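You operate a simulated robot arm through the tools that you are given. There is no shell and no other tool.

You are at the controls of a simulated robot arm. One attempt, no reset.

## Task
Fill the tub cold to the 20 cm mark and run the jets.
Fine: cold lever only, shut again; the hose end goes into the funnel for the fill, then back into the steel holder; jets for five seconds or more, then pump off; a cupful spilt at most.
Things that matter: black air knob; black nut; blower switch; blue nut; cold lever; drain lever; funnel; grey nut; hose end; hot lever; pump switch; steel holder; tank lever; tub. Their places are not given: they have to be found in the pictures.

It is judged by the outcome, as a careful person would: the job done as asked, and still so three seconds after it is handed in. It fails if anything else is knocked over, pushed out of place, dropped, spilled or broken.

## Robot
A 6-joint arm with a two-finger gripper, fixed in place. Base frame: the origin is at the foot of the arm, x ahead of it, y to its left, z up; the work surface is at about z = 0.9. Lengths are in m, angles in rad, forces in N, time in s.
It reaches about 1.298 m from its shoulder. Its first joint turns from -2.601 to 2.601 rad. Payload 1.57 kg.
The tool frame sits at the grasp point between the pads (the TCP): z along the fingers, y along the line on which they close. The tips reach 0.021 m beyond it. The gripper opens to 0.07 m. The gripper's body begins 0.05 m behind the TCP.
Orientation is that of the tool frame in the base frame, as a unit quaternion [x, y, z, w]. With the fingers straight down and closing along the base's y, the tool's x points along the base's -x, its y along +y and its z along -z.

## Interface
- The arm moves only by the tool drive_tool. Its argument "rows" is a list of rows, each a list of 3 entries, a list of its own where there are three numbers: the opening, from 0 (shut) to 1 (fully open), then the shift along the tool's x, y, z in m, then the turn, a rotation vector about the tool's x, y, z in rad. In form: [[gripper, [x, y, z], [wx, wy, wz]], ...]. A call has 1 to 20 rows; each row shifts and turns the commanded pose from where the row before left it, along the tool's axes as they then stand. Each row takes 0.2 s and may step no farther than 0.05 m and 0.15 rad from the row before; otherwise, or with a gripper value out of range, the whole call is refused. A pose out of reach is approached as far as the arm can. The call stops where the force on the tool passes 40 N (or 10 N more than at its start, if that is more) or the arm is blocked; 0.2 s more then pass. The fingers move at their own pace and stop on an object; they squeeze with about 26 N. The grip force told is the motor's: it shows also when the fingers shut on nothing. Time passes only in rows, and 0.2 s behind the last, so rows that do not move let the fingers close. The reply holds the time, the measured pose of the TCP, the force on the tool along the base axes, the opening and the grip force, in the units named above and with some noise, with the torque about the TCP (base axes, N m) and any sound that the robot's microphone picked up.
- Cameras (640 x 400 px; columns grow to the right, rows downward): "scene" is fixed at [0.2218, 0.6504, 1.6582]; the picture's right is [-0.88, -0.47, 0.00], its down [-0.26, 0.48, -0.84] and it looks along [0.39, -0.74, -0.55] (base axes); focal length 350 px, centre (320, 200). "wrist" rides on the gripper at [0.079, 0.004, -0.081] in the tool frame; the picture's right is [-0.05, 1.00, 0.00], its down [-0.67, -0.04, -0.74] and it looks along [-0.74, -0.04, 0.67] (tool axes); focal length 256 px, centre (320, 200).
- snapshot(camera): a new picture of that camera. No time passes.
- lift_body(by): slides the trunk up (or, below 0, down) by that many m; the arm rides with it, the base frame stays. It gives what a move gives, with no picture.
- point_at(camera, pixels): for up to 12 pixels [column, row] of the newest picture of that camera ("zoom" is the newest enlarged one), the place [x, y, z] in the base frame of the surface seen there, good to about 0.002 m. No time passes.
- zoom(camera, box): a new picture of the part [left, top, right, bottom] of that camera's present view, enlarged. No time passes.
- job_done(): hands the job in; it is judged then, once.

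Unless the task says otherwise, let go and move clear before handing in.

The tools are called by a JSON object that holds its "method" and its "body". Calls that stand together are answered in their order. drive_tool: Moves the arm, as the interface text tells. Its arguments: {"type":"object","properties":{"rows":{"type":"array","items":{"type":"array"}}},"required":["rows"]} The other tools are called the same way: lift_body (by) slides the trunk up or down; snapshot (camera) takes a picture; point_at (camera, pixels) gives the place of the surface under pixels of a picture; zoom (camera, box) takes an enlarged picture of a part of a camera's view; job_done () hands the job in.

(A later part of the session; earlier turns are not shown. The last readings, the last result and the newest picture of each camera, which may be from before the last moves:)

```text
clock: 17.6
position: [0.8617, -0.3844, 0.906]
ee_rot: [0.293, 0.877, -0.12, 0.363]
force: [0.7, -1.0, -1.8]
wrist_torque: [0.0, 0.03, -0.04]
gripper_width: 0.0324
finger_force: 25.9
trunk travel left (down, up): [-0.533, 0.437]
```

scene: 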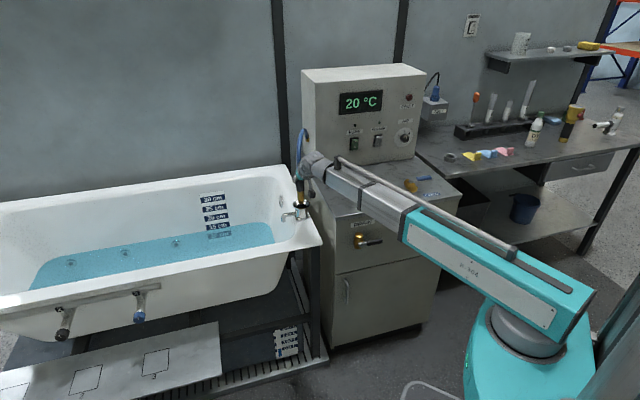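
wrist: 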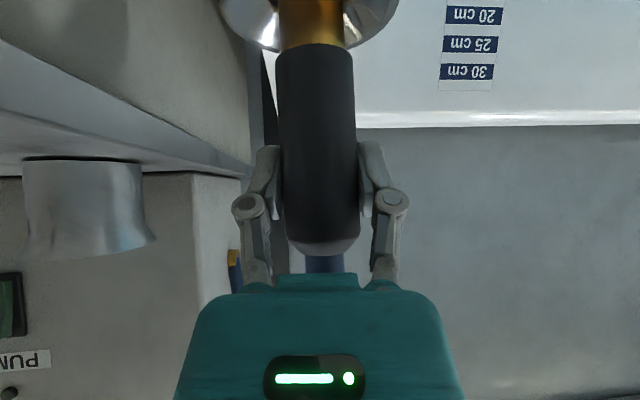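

No contact yet at TCP z 0.906 (tip ≈0.806). I'll keep stepping down 3 mm at a time.

{"method": "lift_body", "body": {"by": -0.003}}

{"method": "lift_body", "body": {"by": -0.003}}

{"method": "zoom", "body": {"camera": "scene", "box": [270, 170, 334, 220]}}

```text
clock: 18.1
position: [0.8603, -0.385, 0.9026]
ee_rot: [0.293, 0.876, -0.121, 0.363]
force: [0.2, -0.2, -1.3]
wrist_torque: [0.04, 0.0, 0.0]
gripper_width: 0.0324
finger_force: 25.4
trunk travel left (down, up): [-0.53, 0.44]
```

```text
clock: 18.6
position: [0.8607, -0.3846, 0.8997]
ee_rot: [0.293, 0.876, -0.121, 0.363]
force: [0.3, 0.2, -1.0]
wrist_torque: [0.01, 0.0, 0.02]
gripper_width: 0.0327
finger_force: 25.8
trunk travel left (down, up): [-0.527, 0.443]
```

```text
8.00 times, centred on (302, 195) of scene
```

zoom: 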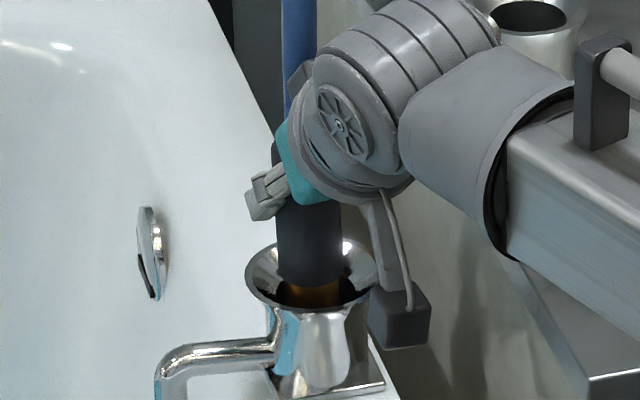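

Still no contact at TCP z 0.900, with the grip's lower end about at rim level. I'll go on stepping down.

{"method": "lift_body", "body": {"by": -0.003}}

{"method": "lift_body", "body": {"by": -0.003}}

{"method": "lift_body", "body": {"by": -0.003}}

```text
clock: 19.1
position: [0.8596, -0.3848, 0.8988]
ee_rot: [0.293, 0.875, -0.122, 0.365]
force: [1.7, -0.7, 14.5]
wrist_torque: [-0.04, -0.31, -0.05]
gripper_width: 0.032
finger_force: 25.7
trunk travel left (down, up): [-0.524, 0.446]
```

```text
clock: 19.7
position: [0.8598, -0.3852, 0.898]
ee_rot: [0.292, 0.875, -0.122, 0.367]
force: [1.7, -2.4, 33.7]
wrist_torque: [-0.16, -0.16, 0.01]
gripper_width: 0.0325
finger_force: 25.6
trunk travel left (down, up): [-0.521, 0.449]
```

```text
clock: 20.2
position: [0.8589, -0.3837, 0.8941]
ee_rot: [0.293, 0.875, -0.122, 0.365]
force: [-2.3, -4.0, 33.0]
wrist_torque: [-0.22, 0.09, 0.02]
gripper_width: 0.0321
finger_force: 26.4
trunk travel left (down, up): [-0.518, 0.452]
```

Contact came at TCP z≈0.899 and the force has built to 33 N, so the nozzle is seated on the funnel's bottom and slid slightly in the fingers. I'll raise 3 mm to take off the load before letting go.

{"method": "lift_body", "body": {"by": 0.003}}

{"method": "snapshot", "body": {"camera": "wrist"}}

{"method": "zoom", "body": {"camera": "scene", "box": [270, 170, 334, 220]}}

```text
clock: 20.7
position: [0.8592, -0.3847, 0.8951]
ee_rot: [0.294, 0.877, -0.121, 0.361]
force: [-5.1, -3.7, 8.1]
wrist_torque: [-0.29, 0.39, 0.0]
gripper_width: 0.032
finger_force: 26.0
trunk travel left (down, up): [-0.521, 0.449]
```

```text
taken
```

wrist: 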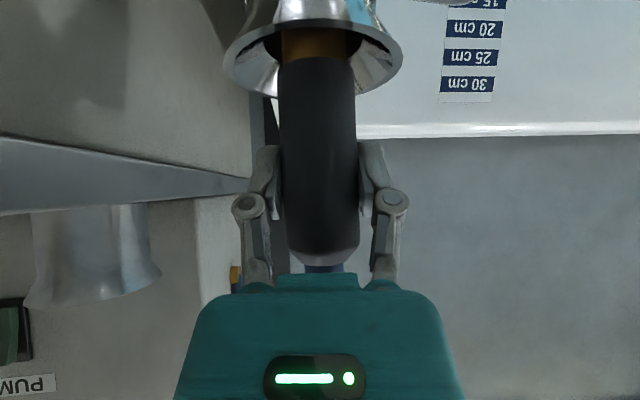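

```text
8.00 times, centred on (302, 195) of scene
```

zoom: 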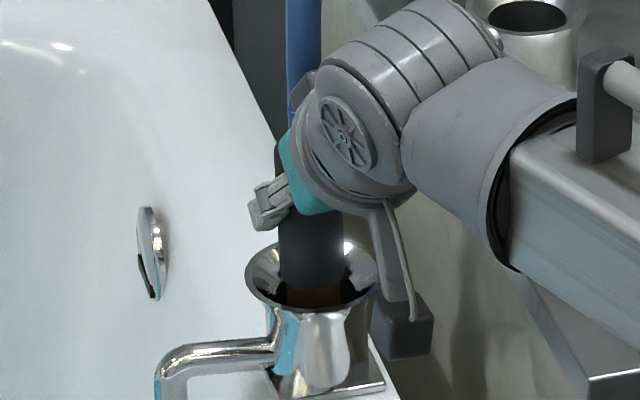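

The load is down to about 8 N and the hose end stands in the funnel, slightly turned in the fingers. I'll ease up another 1 mm and then open slowly.

{"method": "lift_body", "body": {"by": 0.001}}

{"method": "drive_tool", "body": {"rows": [[0.5, [0, 0, 0], [0, 0, 0]], [0.55, [0, 0, 0], [0, 0, 0]], [0.65, [0, 0, 0], [0, 0, 0]], [0.8, [0, 0, 0], [0, 0, 0]], [1, [0, 0, 0], [0, 0, 0]], [1, [0, 0, 0], [0, 0, 0]]]}}

{"method": "snapshot", "body": {"camera": "wrist"}}

{"method": "zoom", "body": {"camera": "scene", "box": [270, 150, 334, 220]}}

```text
clock: 21.2
position: [0.861, -0.3847, 0.8943]
ee_rot: [0.293, 0.876, -0.121, 0.363]
force: [-0.1, -0.7, -1.2]
wrist_torque: [0.0, -0.01, 0.04]
gripper_width: 0.0323
finger_force: 26.1
trunk travel left (down, up): [-0.522, 0.448]
```

```text
clock: 22.6
position: [0.8602, -0.3843, 0.8943]
ee_rot: [0.293, 0.876, -0.121, 0.363]
force: [0.4, -0.3, 0.7]
wrist_torque: [-0.02, 0.02, -0.03]
gripper_width: 0.0701
finger_force: 0.1
trunk travel left (down, up): [-0.522, 0.448]
```

```text
taken
```

wrist: 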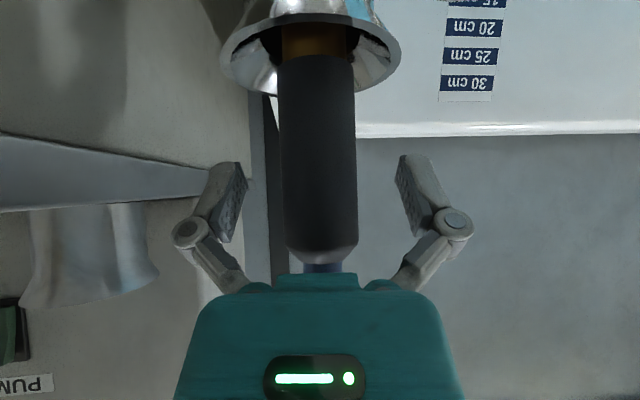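

```text
5.71 times, centred on (302, 185) of scene
```

zoom: 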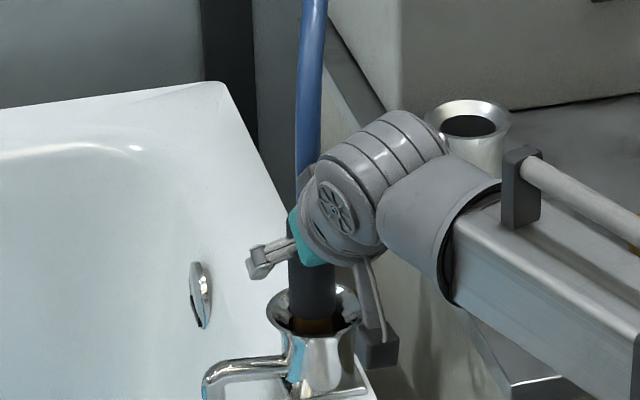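

The hose end stands upright in the funnel on its own with the fingers fully open. I'll back straight out horizontally 10 cm, then raise the trunk.

{"method": "drive_tool", "body": {"rows": [[1, [0.0142, 0, -0.0142], [0, 0, 0]], [1, [0.0142, 0, -0.0142], [0, 0, 0]], [1, [0.0142, 0, -0.0142], [0, 0, 0]], [1, [0.0142, 0, -0.0142], [0, 0, 0]], [1, [0.0142, 0, -0.0142], [0, 0, 0]]]}}

{"method": "lift_body", "body": {"by": 0.25}}

{"method": "snapshot", "body": {"camera": "wrist"}}

{"method": "zoom", "body": {"camera": "scene", "box": [260, 110, 388, 230]}}

```text
clock: 23.8
position: [0.7808, -0.3231, 0.8962]
ee_rot: [0.293, 0.877, -0.121, 0.362]
force: [0.8, 0.3, -0.1]
wrist_torque: [-0.01, -0.01, 0.0]
gripper_width: 0.07
finger_force: 0.1
trunk travel left (down, up): [-0.522, 0.448]
```

```text
clock: 26.4
position: [0.781, -0.3231, 1.1448]
ee_rot: [0.293, 0.876, -0.122, 0.363]
force: [0.7, 0.2, -0.5]
wrist_torque: [0.02, -0.01, -0.02]
gripper_width: 0.07
finger_force: 0.1
trunk travel left (down, up): [-0.772, 0.198]
```

```text
taken
```

wrist: 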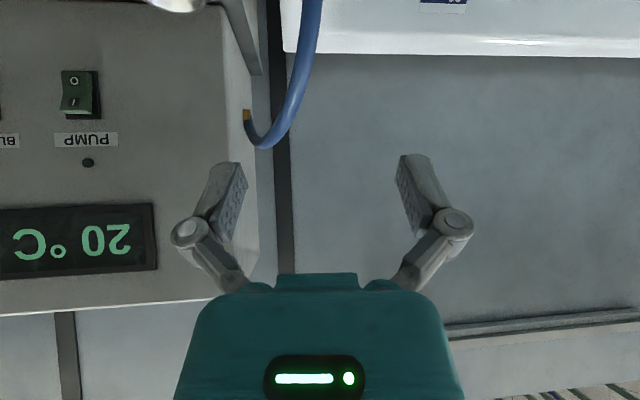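

```text
3.33 times, centred on (324, 170) of scene
```

zoom: 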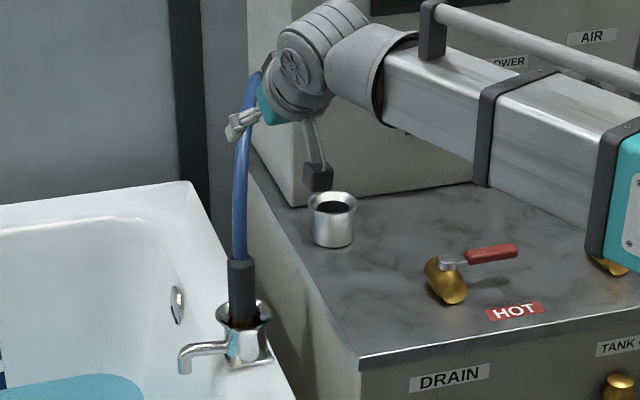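

The hose end stands alone in the funnel with the hose arcing clear, and the arm is free at z 1.145. I'll move back over the bench toward the cold lever, then set the fingers straight down.

{"method": "drive_tool", "body": {"rows": [[0, [0.0104, -0.0388, -0.0104], [0, 0, 0]], [0, [0.0104, -0.0388, -0.0104], [0, 0, 0]], [0, [0.0104, -0.0388, -0.0104], [0, 0, 0]], [0, [0.0104, -0.0388, -0.0104], [0, 0, 0]], [0, [0.0104, -0.0388, -0.0104], [0, 0, 0]], [0, [0.0104, -0.0388, -0.0104], [0, 0, 0]], [0, [0.0104, -0.0388, -0.0104], [0, 0, 0]], [0, [0.0104, -0.0388, -0.0104], [0, 0, 0]], [0, [0, 0, 0], [0, 0.131, 0]], [0, [0, 0, 0], [0, 0.131, 0]], [0, [0, 0, 0], [0, 0.131, 0]], [0, [0, 0, 0], [0, 0.131, 0]], [0, [0, 0, 0], [0, 0.131, 0]], [0, [0, 0, 0], [0, 0.131, 0]]]}}

{"method": "snapshot", "body": {"camera": "wrist"}}

{"method": "snapshot", "body": {"camera": "scene"}}

```text
clock: 29.4
position: [0.5011, -0.5015, 1.0906]
ee_rot: [0.318, 0.948, 0.002, -0.002]
force: [0.5, 0.1, -1.0]
wrist_torque: [-0.01, 0.0, 0.01]
gripper_width: 0.0
finger_force: 26.0
out of reach, approached as far as the arm can: row 9, 10, 11, 12, 13
trunk travel left (down, up): [-0.772, 0.198]
```

```text
taken
```

wrist: 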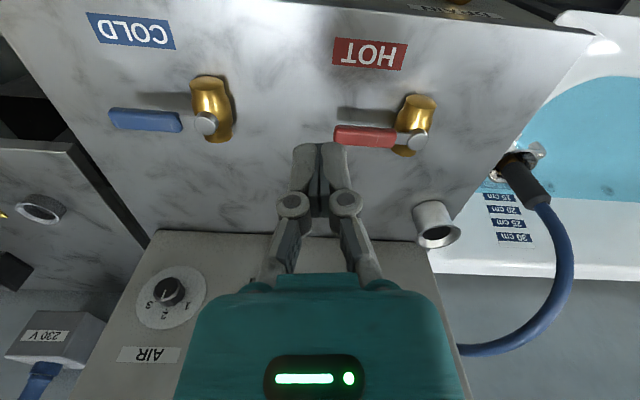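

```text
taken
```

scene: 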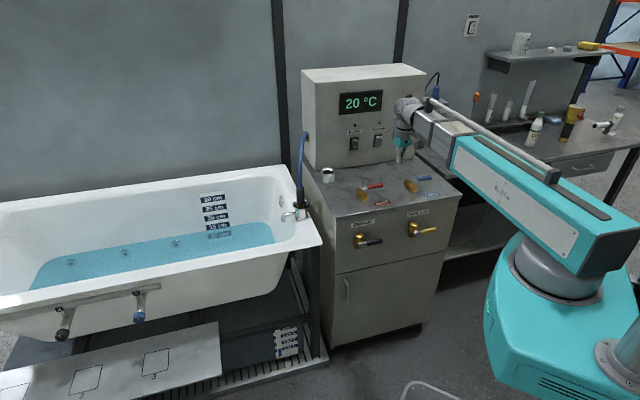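

The wrist view now shows both valves from above: cold handle at (145,120), pivot at (205,123). I'll zoom in to measure the handle and look for a stop.

{"method": "zoom", "body": {"camera": "wrist", "box": [80, 60, 272, 180]}}

{"method": "point_at", "body": {"camera": "zoom", "pixels": [[416, 208], [408, 228], [345, 205], [320, 200], [280, 195], [220, 185], [160, 180], [110, 180], [220, 165], [225, 222], [270, 235], [440, 80]]}}

{"method": "zoom", "body": {"camera": "wrist", "box": [460, 120, 600, 220]}}

```text
3.33 times, centred on (176, 120) of wrist
```

zoom: 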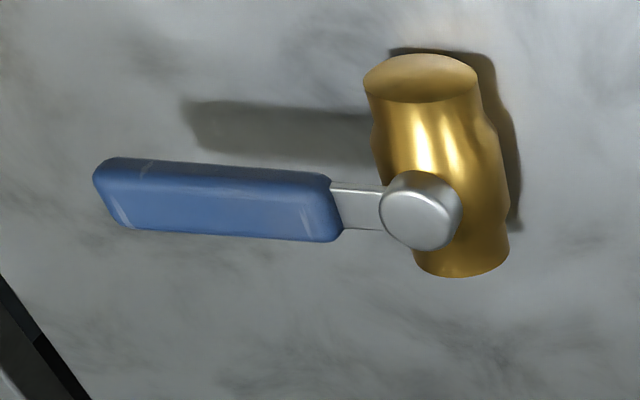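

```text
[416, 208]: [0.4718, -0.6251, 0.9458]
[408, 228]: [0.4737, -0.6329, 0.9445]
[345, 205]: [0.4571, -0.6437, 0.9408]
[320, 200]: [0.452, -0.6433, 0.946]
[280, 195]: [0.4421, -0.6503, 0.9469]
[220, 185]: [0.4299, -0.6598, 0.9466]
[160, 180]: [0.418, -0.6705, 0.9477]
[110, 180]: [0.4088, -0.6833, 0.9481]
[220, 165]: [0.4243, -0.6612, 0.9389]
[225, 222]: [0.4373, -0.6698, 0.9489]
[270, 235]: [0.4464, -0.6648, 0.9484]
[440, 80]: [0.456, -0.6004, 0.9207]
```

```text
4.00 times, centred on (530, 170) of wrist
```

zoom: 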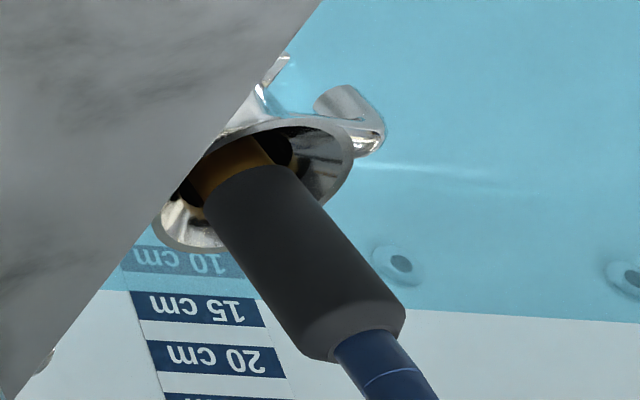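

The handle's top is at z≈0.948, its centre line runs from the pivot (0.472,-0.627) at 225° with width ≈0.017, so I'll straddle it 6 cm from the pivot at (0.430,-0.669). I'll yaw the tool so the fingers close across the handle and move above it.

{"method": "drive_tool", "body": {"rows": [[0.65, [0, 0, 0], [0, 0, 0.14253]], [0.65, [0, 0, 0], [0, 0, 0.14253]], [0.65, [0, 0, 0], [0, 0, 0.14253]], [0.65, [0, 0, 0], [0, 0, 0.14253]], [0.65, [0, 0, 0], [0, 0, 0.14253]], [0.65, [0, 0, 0], [0, 0, 0.14253]], [0.65, [0, 0, 0], [0, 0, 0.14253]], [0.65, [0, 0, 0], [0, 0, 0.14253]], [0.65, [0, 0, 0], [0, 0, 0.14253]], [0.65, [0, 0, 0], [0, 0, 0.14253]], [0.65, [0, 0, 0], [0, 0, 0.14253]], [0.65, [0, 0, 0], [0, 0, 0.14253]], [0.65, [-0.0423, 0.0171, 0], [0, 0, 0]], [0.65, [-0.0423, 0.0171, 0], [0, 0, 0]], [0.65, [-0.0423, 0.0171, 0], [0, 0, 0]], [0.65, [-0.0423, 0.0171, 0], [0, 0, 0]]]}}

{"method": "snapshot", "body": {"camera": "wrist"}}

{"method": "snapshot", "body": {"camera": "scene"}}

```text
clock: 32.8
position: [0.4298, -0.6692, 1.0901]
ee_rot: [0.924, 0.382, 0.0, -0.001]
force: [-0.1, 0.6, -0.1]
wrist_torque: [-0.01, -0.01, 0.01]
gripper_width: 0.0457
finger_force: 0.0
trunk travel left (down, up): [-0.772, 0.198]
```

```text
taken
```

wrist: 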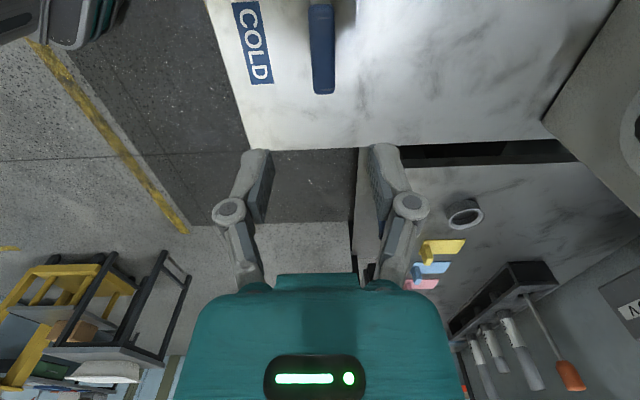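

```text
taken
```

scene: 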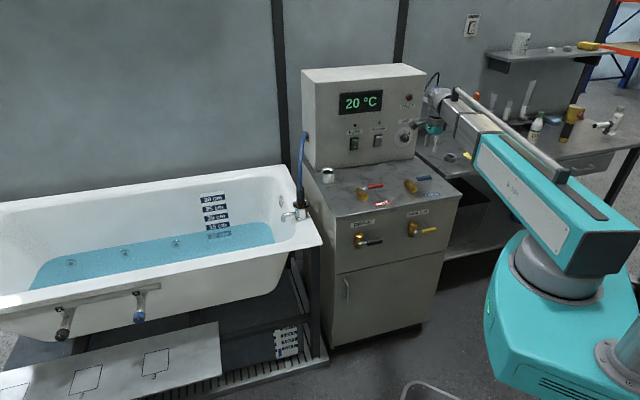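

The fingers are directly above the blue handle, which is centred at column 320 of the wrist view. I'll lower 0.1 m and re-check before straddling.

{"method": "lift_body", "body": {"by": -0.1}}

{"method": "snapshot", "body": {"camera": "wrist"}}

{"method": "zoom", "body": {"camera": "scene", "box": [380, 130, 476, 220]}}

```text
clock: 34.1
position: [0.4297, -0.6686, 0.99]
ee_rot: [0.924, 0.383, 0.0, -0.001]
force: [0.0, -0.3, 0.5]
wrist_torque: [0.02, -0.01, 0.0]
gripper_width: 0.0453
finger_force: 0.1
trunk travel left (down, up): [-0.672, 0.298]
```

```text
taken
```

wrist: 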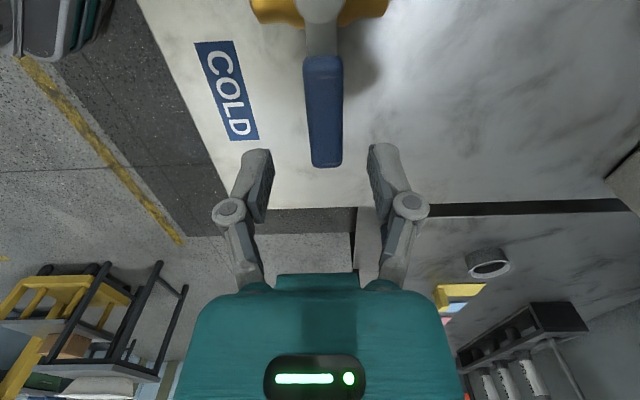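

```text
4.44 times, centred on (428, 175) of scene
```

zoom: 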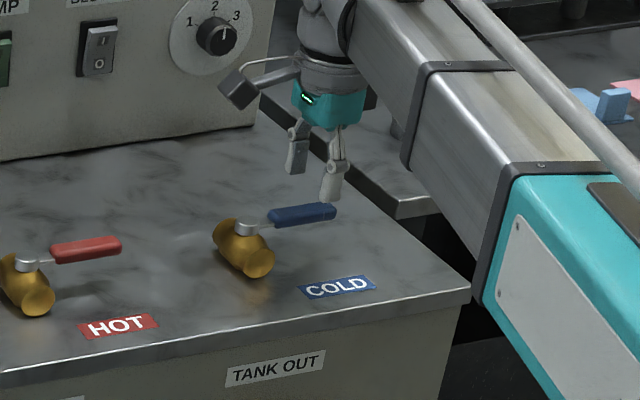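

The handle (columns 303–343) lies midway between the fingers (≈262 and 378). I'll lower the last 4.5 cm so the tips straddle it above the bench.

{"method": "lift_body", "body": {"by": -0.045}}

{"method": "snapshot", "body": {"camera": "wrist"}}

{"method": "zoom", "body": {"camera": "scene", "box": [380, 140, 460, 210]}}

```text
clock: 35.0
position: [0.43, -0.6699, 0.9456]
ee_rot: [0.924, 0.382, 0.0, -0.001]
force: [0.6, 0.5, -0.3]
wrist_torque: [-0.02, 0.0, 0.01]
gripper_width: 0.0457
finger_force: 0.0
trunk travel left (down, up): [-0.627, 0.343]
```

```text
taken
```

wrist: 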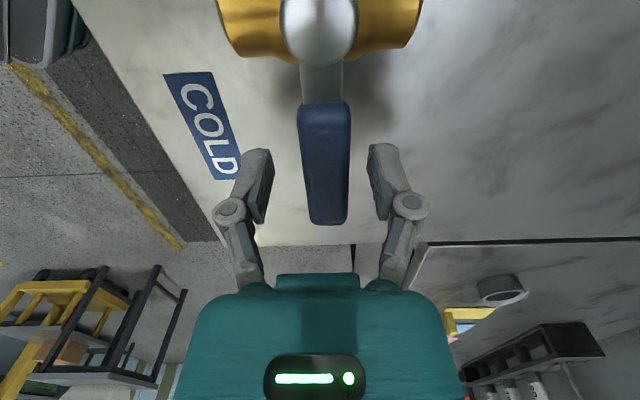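

```text
5.71 times, centred on (420, 175) of scene
```

zoom: 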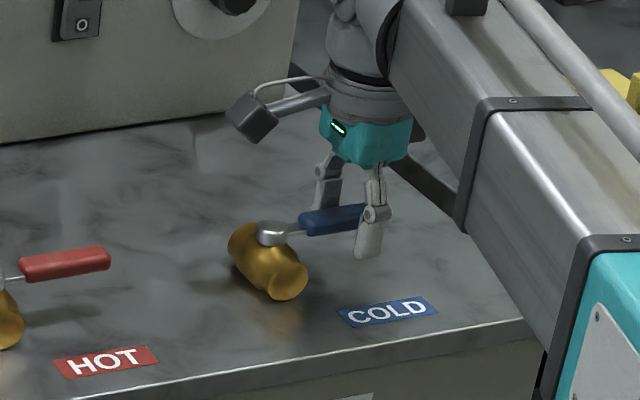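

The fingers straddle the handle at (0.430,-0.670,0.946). I'll narrow them to a loose cage and try a small turn toward the back (counter-clockwise from above, the usual opening sense), watching for force.

{"method": "drive_tool", "body": {"rows": [[0.36, [0, 0, 0], [0, 0, 0]], [0.36, [0, 0, 0], [0, 0, 0]], [0.36, [0.0003, 0.006, 0], [0, 0, -0.1]], [0.36, [0.0003, 0.006, 0], [0, 0, -0.1]]]}}

{"method": "snapshot", "body": {"camera": "wrist"}}

{"method": "zoom", "body": {"camera": "scene", "box": [380, 140, 460, 210]}}

```text
clock: 36.0
position: [0.4384, -0.6752, 0.9467]
ee_rot: [0.881, 0.474, -0.001, -0.003]
force: [-10.5, 17.0, -7.3]
wrist_torque: [0.16, 0.01, -0.3]
gripper_width: 0.0355
finger_force: 7.5
trunk travel left (down, up): [-0.627, 0.343]
```

```text
taken
```

wrist: 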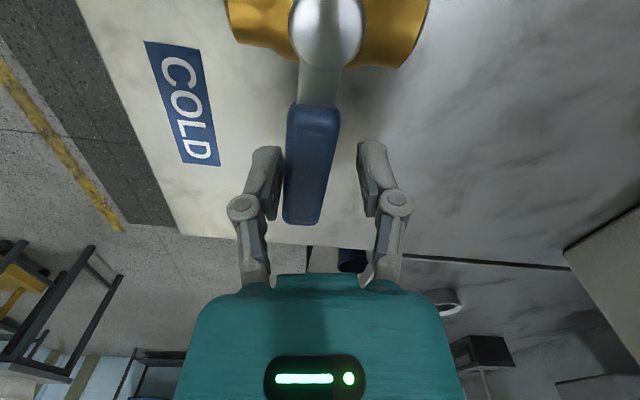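

```text
5.71 times, centred on (420, 175) of scene
```

zoom: 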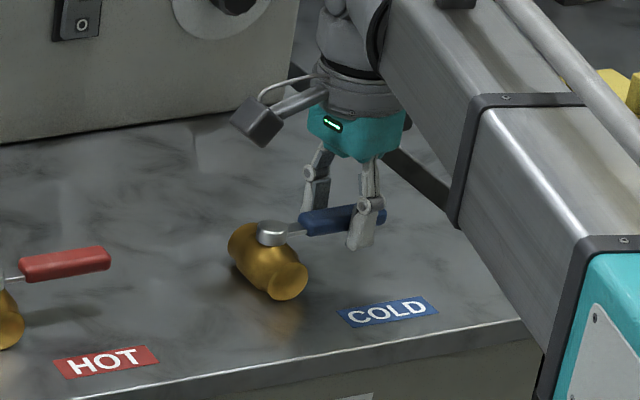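

A force of about 19 N pushes back along the front direction and the front finger touches the handle. I'll measure whether the handle moved at all.

{"method": "point_at", "body": {"camera": "wrist", "pixels": [[325, 30], [312, 125], [306, 200], [304, 215], [290, 160], [335, 160]]}}

```text
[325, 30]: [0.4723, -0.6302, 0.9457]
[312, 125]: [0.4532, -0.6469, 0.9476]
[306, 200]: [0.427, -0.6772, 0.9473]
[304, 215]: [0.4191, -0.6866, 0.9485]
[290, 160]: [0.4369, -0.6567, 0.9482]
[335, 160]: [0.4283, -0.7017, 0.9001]
```

The handle hasn't measurably turned (still ≈226°), as the motion so far only took up the finger clearance. I'll push one small step further the same way to tell friction from a stop.

{"method": "drive_tool", "body": {"rows": [[0.36, [0, 0.003, 0], [0, 0, -0.05]], [0.36, [0, 0.003, 0], [0, 0, -0.05]]]}}

{"method": "snapshot", "body": {"camera": "wrist"}}

{"method": "snapshot", "body": {"camera": "scene"}}

```text
clock: 36.6
position: [0.4382, -0.6744, 0.947]
ee_rot: [0.859, 0.513, -0.001, -0.006]
force: [-15.5, 12.9, 0.7]
wrist_torque: [0.14, 0.23, -0.21]
gripper_width: 0.0374
finger_force: 9.9
trunk travel left (down, up): [-0.627, 0.343]
stopped in row 2: the force on the tool passed its limit at 41 N (the readings are from after the stop); the commanded pose is now the measured one
```

```text
taken
```

wrist: 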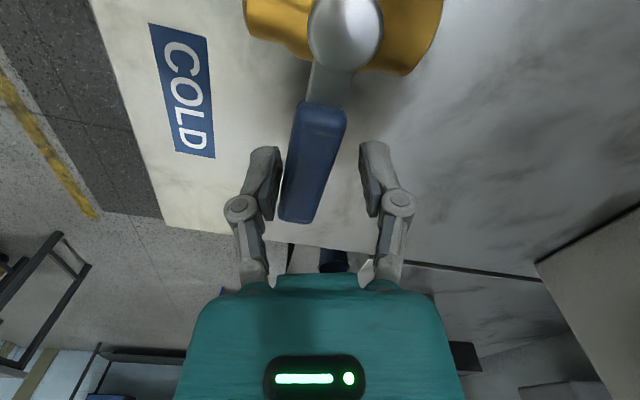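

```text
taken
```

scene: 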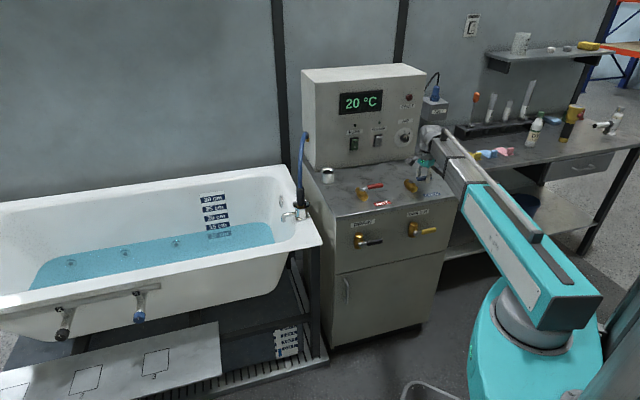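

Pushing back hit 41 N with no handle motion, so that way is the stop and the lever must open toward the front. I'll centre the fingers on the handle again, lift clear, and turn the tool half round so the wrist has range for the front swing.

{"method": "drive_tool", "body": {"rows": [[0.65, [0.0013, -0.0043, 0], [0, 0, 0]], [0.65, [0.0013, -0.0043, 0], [0, 0, 0]], [0.65, [0, 0, 0], [0, 0, 0]], [0.65, [0, 0, 0], [0, 0, 0]]]}}

{"method": "lift_body", "body": {"by": 0.07}}

{"method": "snapshot", "body": {"camera": "wrist"}}

```text
clock: 37.6
position: [0.4354, -0.6705, 0.9453]
ee_rot: [0.858, 0.514, -0.001, -0.005]
force: [0.5, -0.2, 0.5]
wrist_torque: [0.0, 0.0, 0.04]
gripper_width: 0.0454
finger_force: 0.0
trunk travel left (down, up): [-0.627, 0.343]
```

```text
clock: 38.7
position: [0.4363, -0.6715, 1.0151]
ee_rot: [0.858, 0.513, 0.001, -0.005]
force: [-0.9, 0.0, -0.9]
wrist_torque: [-0.03, 0.0, 0.0]
gripper_width: 0.0458
finger_force: 0.1
trunk travel left (down, up): [-0.697, 0.273]
```

```text
taken
```

wrist: 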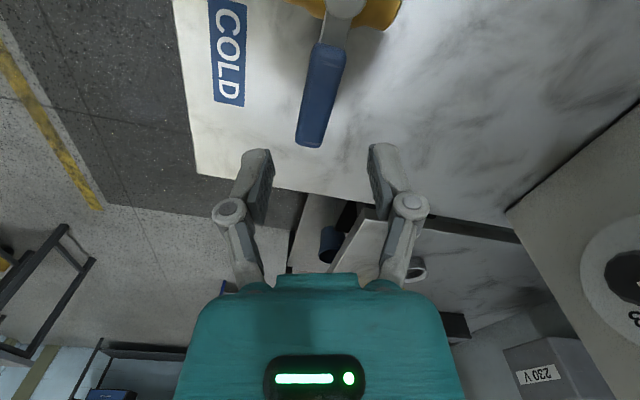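

The fingers are clear of the handle at z 1.015 with no load. I'll now yaw the tool 163° so its y-axis points to the front.

{"method": "drive_tool", "body": {"rows": [[0.65, [0, 0, 0], [0, 0, -0.1426]], [0.65, [0, 0, 0], [0, 0, -0.1426]], [0.65, [0, 0, 0], [0, 0, -0.1426]], [0.65, [0, 0, 0], [0, 0, -0.1426]], [0.65, [0, 0, 0], [0, 0, -0.1426]], [0.65, [0, 0, 0], [0, 0, -0.1426]], [0.65, [0, 0, 0], [0, 0, -0.1426]], [0.65, [0, 0, 0], [0, 0, -0.1426]], [0.65, [0, 0, 0], [0, 0, -0.1426]], [0.65, [0, 0, 0], [0, 0, -0.1426]], [0.65, [0, 0, 0], [0, 0, -0.1426]], [0.65, [0, 0, 0], [0, 0, -0.1426]], [0.65, [0, 0, 0], [0, 0, -0.1426]], [0.65, [0, 0, 0], [0, 0, -0.1426]], [0.65, [0, 0, 0], [0, 0, -0.1426]], [0.65, [0, 0, 0], [0, 0, -0.1426]], [0.65, [0, 0, 0], [0, 0, -0.1426]], [0.65, [0, 0, 0], [0, 0, -0.1426]], [0.65, [0, 0, 0], [0, 0, -0.1426]], [0.65, [0, 0, 0], [0, 0, -0.1426]]]}}

{"method": "snapshot", "body": {"camera": "wrist"}}

```text
clock: 42.9
position: [0.4358, -0.6699, 1.0157]
ee_rot: [-0.386, 0.923, 0.006, -0.001]
force: [-0.8, -0.4, -0.3]
wrist_torque: [-0.02, 0.01, -0.01]
gripper_width: 0.0452
finger_force: 0.0
trunk travel left (down, up): [-0.697, 0.273]
```

```text
taken
```

wrist: 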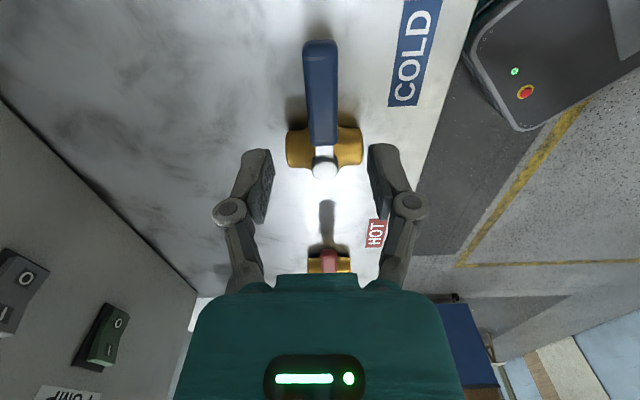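

The tool is now turned (x-axis along the handle) and the handle appears from (320,45) to its pivot at (325,168). I'll measure it from this view to set the arc's centre.

{"method": "point_at", "body": {"camera": "wrist", "pixels": [[325, 165], [325, 175], [323, 140], [322, 120], [321, 90], [320, 60], [320, 45], [304, 90], [338, 90], [307, 60], [335, 120], [312, 168]]}}

```text
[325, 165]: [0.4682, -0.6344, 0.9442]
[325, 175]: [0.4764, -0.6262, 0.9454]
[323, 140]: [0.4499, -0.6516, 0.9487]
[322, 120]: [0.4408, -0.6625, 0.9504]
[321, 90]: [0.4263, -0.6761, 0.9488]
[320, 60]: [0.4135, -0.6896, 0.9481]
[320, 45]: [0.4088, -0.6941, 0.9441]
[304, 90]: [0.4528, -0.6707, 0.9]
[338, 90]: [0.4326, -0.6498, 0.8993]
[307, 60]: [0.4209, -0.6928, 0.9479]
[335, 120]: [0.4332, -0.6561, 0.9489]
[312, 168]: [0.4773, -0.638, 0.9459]
```

The pivot comes out at ≈(0.4724,-0.629) with the handle centre line at 225°, so the cage target is (0.430,-0.6726). I'll shift there and lower over the handle again.

{"method": "drive_tool", "body": {"rows": [[0.65, [0.006, 0.0022, 0], [0, 0, 0]], [0.65, [0, 0, 0], [0, 0, 0]]]}}

{"method": "lift_body", "body": {"by": -0.07}}

{"method": "drive_tool", "body": {"rows": [[0.36, [0, 0, 0], [0, 0, 0]], [0.36, [0, 0, 0], [0, 0, 0]]]}}

{"method": "snapshot", "body": {"camera": "wrist"}}

{"method": "snapshot", "body": {"camera": "scene"}}

```text
clock: 43.5
position: [0.4295, -0.6737, 1.016]
ee_rot: [-0.385, 0.923, 0.006, -0.001]
force: [0.5, -0.5, 0.7]
wrist_torque: [-0.03, -0.01, -0.01]
gripper_width: 0.0456
finger_force: 0.0
trunk travel left (down, up): [-0.697, 0.273]
```

```text
clock: 44.6
position: [0.43, -0.6736, 0.9461]
ee_rot: [-0.384, 0.923, 0.005, -0.001]
force: [-0.4, -0.6, -1.2]
wrist_torque: [0.02, -0.04, 0.0]
gripper_width: 0.0455
finger_force: 0.1
trunk travel left (down, up): [-0.627, 0.343]
```

```text
clock: 45.2
position: [0.4303, -0.6737, 0.9452]
ee_rot: [-0.384, 0.923, 0.006, -0.001]
force: [-0.2, 0.3, 0.1]
wrist_torque: [0.02, -0.01, 0.0]
gripper_width: 0.025
finger_force: 0.0
trunk travel left (down, up): [-0.627, 0.343]
```

```text
taken
```

wrist: 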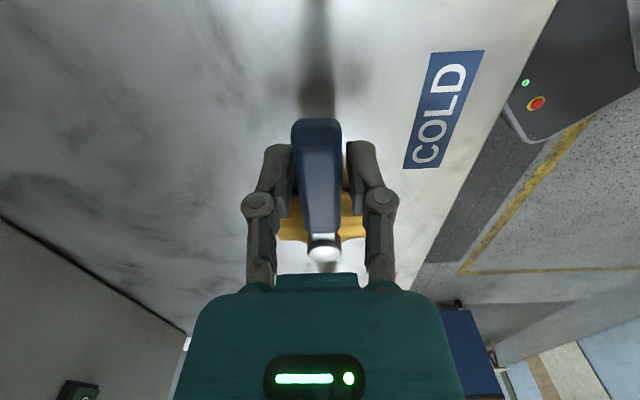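

```text
taken
```

scene: 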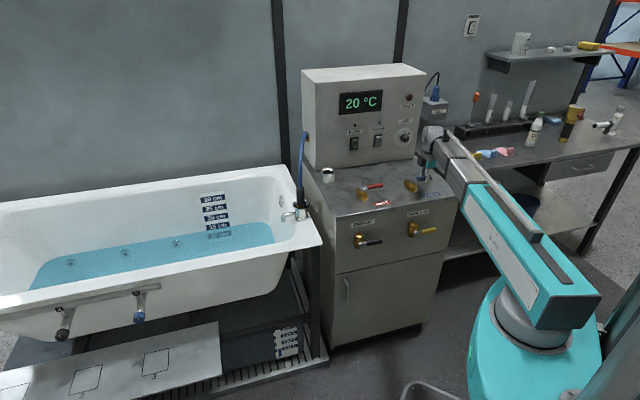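

The handle is caged (opening 0.025) with no load. Before opening I verify that the hose end still stands in the funnel, then turn the lever about 0.4 rad toward the front.

{"method": "zoom", "body": {"camera": "scene", "box": [260, 130, 340, 225]}}

{"method": "drive_tool", "body": {"rows": [[0.36, [-0.0003, 0.006, 0], [0, 0, 0.1]], [0.36, [-0.0003, 0.006, 0], [0, 0, 0.1]], [0.36, [-0.0003, 0.006, 0], [0, 0, 0.1]], [0.36, [-0.0003, 0.006, 0], [0, 0, 0.1]]]}}

{"method": "snapshot", "body": {"camera": "wrist"}}

{"method": "zoom", "body": {"camera": "scene", "box": [190, 180, 334, 270]}}

```text
4.21 times, centred on (300, 178) of scene
```

zoom: 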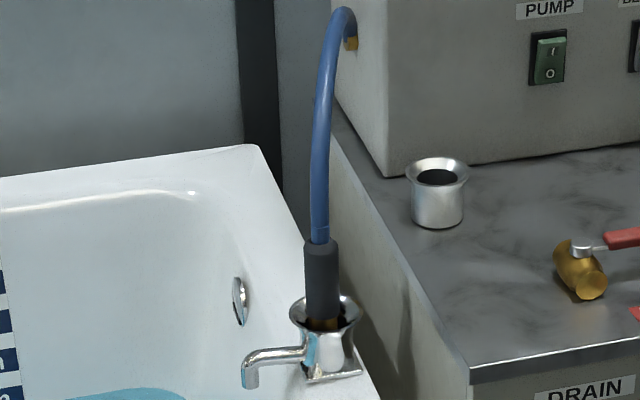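

```text
clock: 46.2
position: [0.4174, -0.6542, 0.945]
ee_rot: [-0.192, 0.981, 0.005, -0.002]
force: [0.8, -1.7, 0.2]
wrist_torque: [-0.04, 0.02, 0.0]
gripper_width: 0.0261
finger_force: 0.3
trunk travel left (down, up): [-0.627, 0.343]
```

```text
taken
```

wrist: 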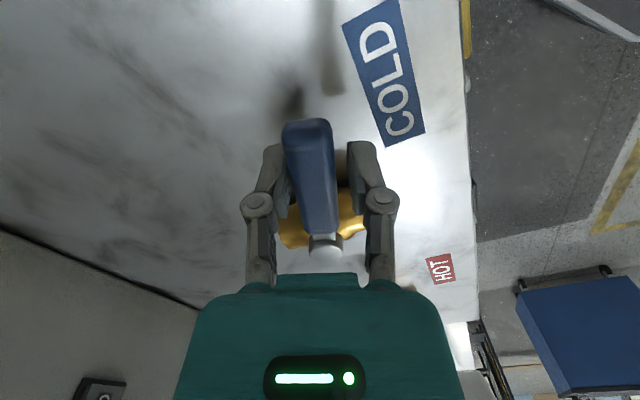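

```text
4.44 times, centred on (262, 225) of scene
```

zoom: 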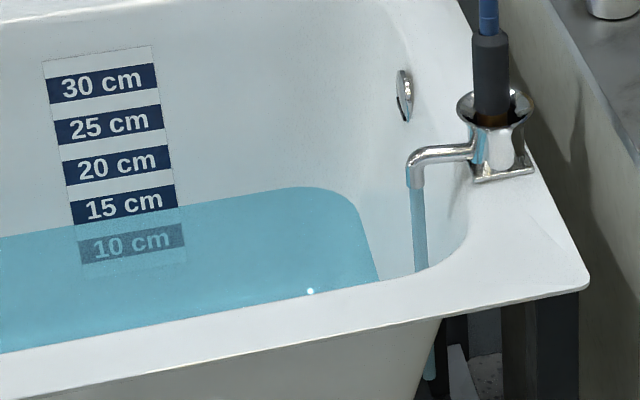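

Water is running from the spout into the tub at zoom (418,230), but there is also something blue below the rim at zoom (430,365). I'll zoom on that spot before any more time passes.

{"method": "zoom", "body": {"camera": "scene", "box": [266, 195, 330, 275]}}

{"method": "point_at", "body": {"camera": "zoom", "pixels": [[215, 140], [215, 200], [215, 220], [240, 300], [235, 330], [240, 340], [230, 325], [250, 320]]}}

{"method": "zoom", "body": {"camera": "scene", "box": [250, 240, 346, 370]}}

```text
5.00 times, centred on (298, 235) of scene
```

zoom: 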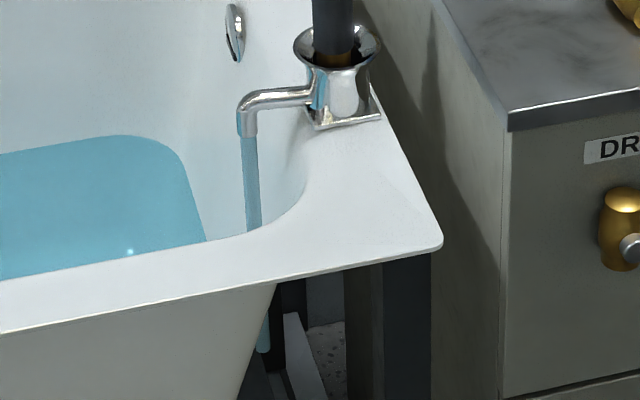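

```text
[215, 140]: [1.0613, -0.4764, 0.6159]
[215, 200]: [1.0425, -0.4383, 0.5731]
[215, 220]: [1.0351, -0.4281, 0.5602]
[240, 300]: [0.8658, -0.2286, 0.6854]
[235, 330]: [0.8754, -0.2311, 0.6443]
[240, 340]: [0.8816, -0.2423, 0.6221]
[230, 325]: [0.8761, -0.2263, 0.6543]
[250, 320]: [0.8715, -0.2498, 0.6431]
```

```text
3.08 times, centred on (298, 305) of scene
```

zoom: 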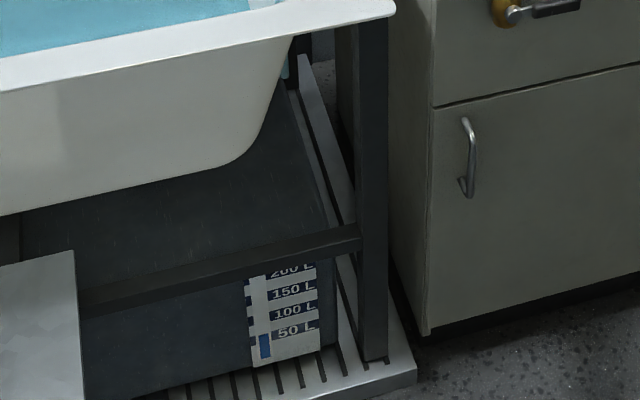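

The lower blue bit ends at the pixel where the spout's column would meet the water plane (computed (287,266)), so it is the same stream drawn straight down through the sloping shell, not a leak. I'll wait one second and measure the level's rate of rise.

{"method": "drive_tool", "body": {"rows": [[0.36, [0, 0, 0], [0, 0, 0]], [0.36, [0, 0, 0], [0, 0, 0]], [0.36, [0, 0, 0], [0, 0, 0]], [0.36, [0, 0, 0], [0, 0, 0]], [0.36, [0, 0, 0], [0, 0, 0]]]}}

{"method": "snapshot", "body": {"camera": "scene"}}

{"method": "point_at", "body": {"camera": "scene", "pixels": [[200, 245], [180, 250], [150, 255], [230, 240], [120, 262], [210, 250]]}}

{"method": "zoom", "body": {"camera": "scene", "box": [190, 180, 334, 270]}}

```text
clock: 47.4
position: [0.4173, -0.6529, 0.9452]
ee_rot: [-0.193, 0.981, 0.005, -0.001]
force: [-0.2, -0.5, -0.3]
wrist_torque: [-0.02, -0.02, -0.02]
gripper_width: 0.0253
finger_force: 0.0
trunk travel left (down, up): [-0.627, 0.343]
```

```text
taken
```

scene: 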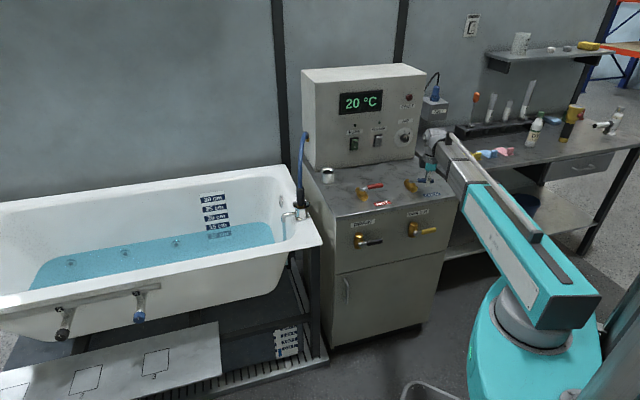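

```text
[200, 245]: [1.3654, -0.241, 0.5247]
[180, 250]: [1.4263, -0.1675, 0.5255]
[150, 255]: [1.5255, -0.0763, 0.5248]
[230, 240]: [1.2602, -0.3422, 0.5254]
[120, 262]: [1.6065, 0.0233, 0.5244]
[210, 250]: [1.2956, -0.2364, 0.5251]
```

```text
4.44 times, centred on (262, 225) of scene
```

zoom: 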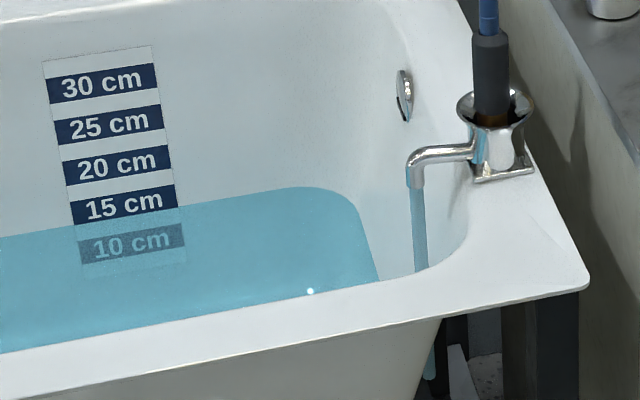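

The level still reads ≈0.525, so the part-open flow is slow. I'll swing the lever on to fully open, along the same arc.

{"method": "drive_tool", "body": {"rows": [[0.36, [-0.0005, 0.0078, 0], [0, 0, 0.13]], [0.36, [-0.0005, 0.0078, 0], [0, 0, 0.13]], [0.36, [-0.0005, 0.0078, 0], [0, 0, 0.13]], [0.36, [-0.0005, 0.0078, 0], [0, 0, 0.13]], [0.36, [-0.0005, 0.0078, 0], [0, 0, 0.13]], [0.36, [-0.0005, 0.0078, 0], [0, 0, 0.13]], [0.36, [-0.0005, 0.0078, 0], [0, 0, 0.13]], [0.36, [-0.0005, 0.0078, 0], [0, 0, 0.13]], [0.36, [-0.0005, 0.0078, 0], [0, 0, 0.13]]]}}

{"method": "snapshot", "body": {"camera": "wrist"}}

{"method": "snapshot", "body": {"camera": "scene"}}

{"method": "point_at", "body": {"camera": "scene", "pixels": [[200, 245], [180, 250], [150, 255], [230, 240], [120, 262], [210, 250]]}}

{"method": "zoom", "body": {"camera": "scene", "box": [190, 180, 334, 270]}}

```text
clock: 49.4
position: [0.4281, -0.5878, 0.9459]
ee_rot: [0.382, 0.924, 0.003, -0.004]
force: [-0.6, -0.4, 0.6]
wrist_torque: [0.0, -0.02, 0.01]
gripper_width: 0.0259
finger_force: 0.5
trunk travel left (down, up): [-0.627, 0.343]
```

```text
taken
```

wrist: 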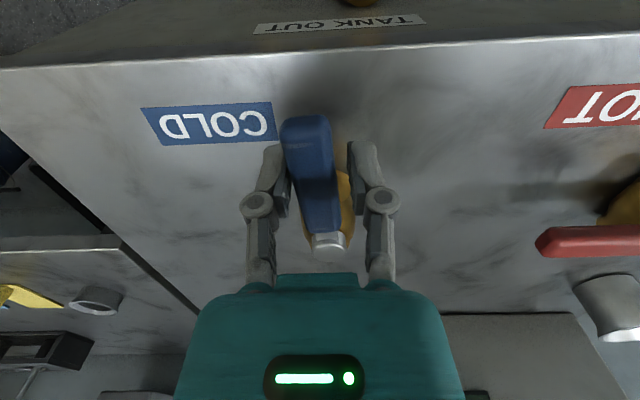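

```text
taken
```

scene: 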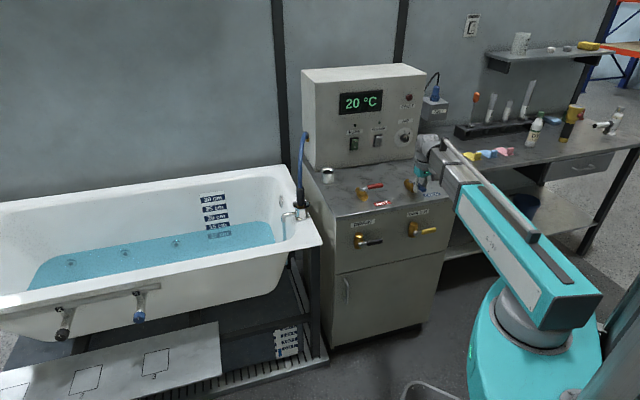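

```text
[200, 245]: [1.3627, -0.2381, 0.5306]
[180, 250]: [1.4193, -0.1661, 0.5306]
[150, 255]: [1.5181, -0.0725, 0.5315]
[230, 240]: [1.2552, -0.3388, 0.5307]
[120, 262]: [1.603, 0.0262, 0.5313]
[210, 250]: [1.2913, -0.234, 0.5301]
```

```text
4.44 times, centred on (262, 225) of scene
```

zoom: 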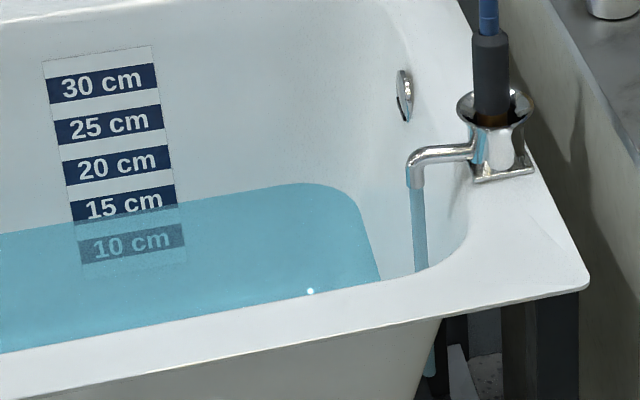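

The level has risen to z≈0.531 (about 3 mm/s while opening) and the stream is stronger. I'll wait 2 s to get the rate at this opening.

{"method": "drive_tool", "body": {"rows": [[0.36, [0, 0, 0], [0, 0, 0]], [0.36, [0, 0, 0], [0, 0, 0]], [0.36, [0, 0, 0], [0, 0, 0]], [0.36, [0, 0, 0], [0, 0, 0]], [0.36, [0, 0, 0], [0, 0, 0]], [0.36, [0, 0, 0], [0, 0, 0]], [0.36, [0, 0, 0], [0, 0, 0]], [0.36, [0, 0, 0], [0, 0, 0]], [0.36, [0, 0, 0], [0, 0, 0]]]}}

{"method": "snapshot", "body": {"camera": "scene"}}

{"method": "point_at", "body": {"camera": "scene", "pixels": [[200, 245], [180, 250], [150, 255], [230, 240], [120, 262], [210, 250], [190, 255], [240, 238]]}}

{"method": "zoom", "body": {"camera": "scene", "box": [190, 180, 334, 270]}}

```text
clock: 51.4
position: [0.4279, -0.5883, 0.9447]
ee_rot: [0.381, 0.925, 0.003, -0.004]
force: [-0.1, -0.3, -0.6]
wrist_torque: [-0.01, -0.01, 0.01]
gripper_width: 0.0253
finger_force: 0.0
trunk travel left (down, up): [-0.627, 0.343]
```

```text
taken
```

scene: 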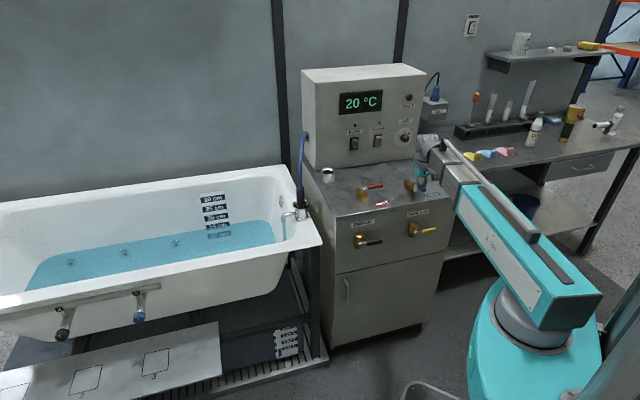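

```text
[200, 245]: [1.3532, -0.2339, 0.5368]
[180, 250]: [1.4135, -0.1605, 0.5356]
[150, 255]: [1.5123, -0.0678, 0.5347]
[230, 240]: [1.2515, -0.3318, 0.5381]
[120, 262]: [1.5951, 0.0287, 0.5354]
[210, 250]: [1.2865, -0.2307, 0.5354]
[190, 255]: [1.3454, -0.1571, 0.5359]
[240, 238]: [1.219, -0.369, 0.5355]
```

```text
4.44 times, centred on (262, 225) of scene
```

zoom: 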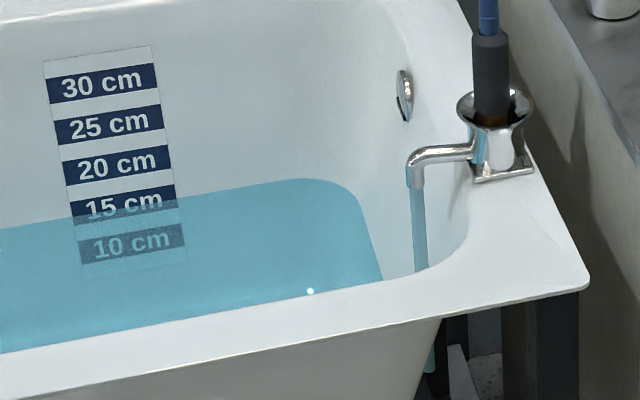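

The level is z≈0.536 (mid-low of the 15 cm label) and rises about 2.5 mm/s; the 20 cm label's centre is at z≈0.5885, so about 20 s remain. I'll wait in blocks while watching the level.

{"method": "drive_tool", "body": {"rows": [[0.36, [0, 0, 0], [0, 0, 0]], [0.36, [0, 0, 0], [0, 0, 0]], [0.36, [0, 0, 0], [0, 0, 0]], [0.36, [0, 0, 0], [0, 0, 0]], [0.36, [0, 0, 0], [0, 0, 0]], [0.36, [0, 0, 0], [0, 0, 0]], [0.36, [0, 0, 0], [0, 0, 0]], [0.36, [0, 0, 0], [0, 0, 0]], [0.36, [0, 0, 0], [0, 0, 0]], [0.36, [0, 0, 0], [0, 0, 0]], [0.36, [0, 0, 0], [0, 0, 0]], [0.36, [0, 0, 0], [0, 0, 0]], [0.36, [0, 0, 0], [0, 0, 0]], [0.36, [0, 0, 0], [0, 0, 0]], [0.36, [0, 0, 0], [0, 0, 0]], [0.36, [0, 0, 0], [0, 0, 0]], [0.36, [0, 0, 0], [0, 0, 0]], [0.36, [0, 0, 0], [0, 0, 0]], [0.36, [0, 0, 0], [0, 0, 0]], [0.36, [0, 0, 0], [0, 0, 0]]]}}

{"method": "snapshot", "body": {"camera": "scene"}}

{"method": "point_at", "body": {"camera": "scene", "pixels": [[200, 245], [180, 250], [150, 255], [230, 240], [120, 262], [210, 250], [190, 255], [240, 238]]}}

{"method": "zoom", "body": {"camera": "scene", "box": [190, 180, 334, 270]}}

```text
clock: 55.6
position: [0.4291, -0.5876, 0.946]
ee_rot: [0.381, 0.925, 0.003, -0.005]
force: [0.5, -0.9, -0.3]
wrist_torque: [-0.03, -0.04, 0.0]
gripper_width: 0.0252
finger_force: 0.0
trunk travel left (down, up): [-0.627, 0.343]
```

```text
taken
```

scene: 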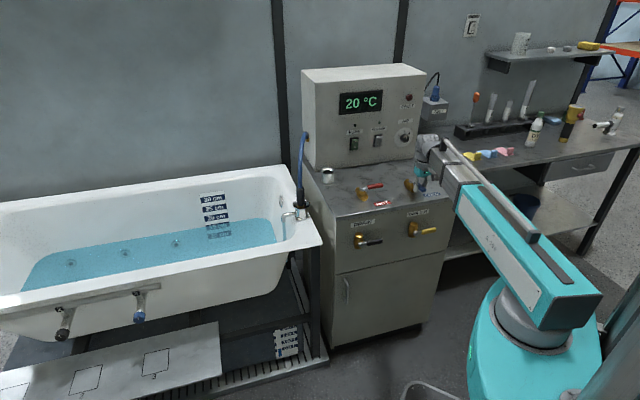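

```text
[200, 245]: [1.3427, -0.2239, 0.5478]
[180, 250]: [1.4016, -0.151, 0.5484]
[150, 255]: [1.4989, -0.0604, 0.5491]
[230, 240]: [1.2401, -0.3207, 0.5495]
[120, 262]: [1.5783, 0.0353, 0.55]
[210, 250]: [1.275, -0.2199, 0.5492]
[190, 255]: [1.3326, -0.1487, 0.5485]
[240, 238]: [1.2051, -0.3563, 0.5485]
```

```text
4.44 times, centred on (262, 225) of scene
```

zoom: 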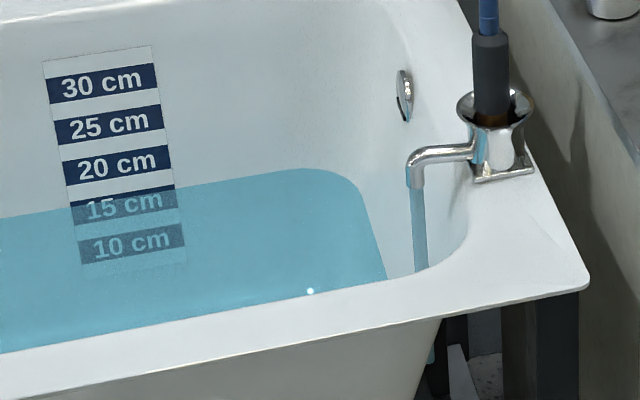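

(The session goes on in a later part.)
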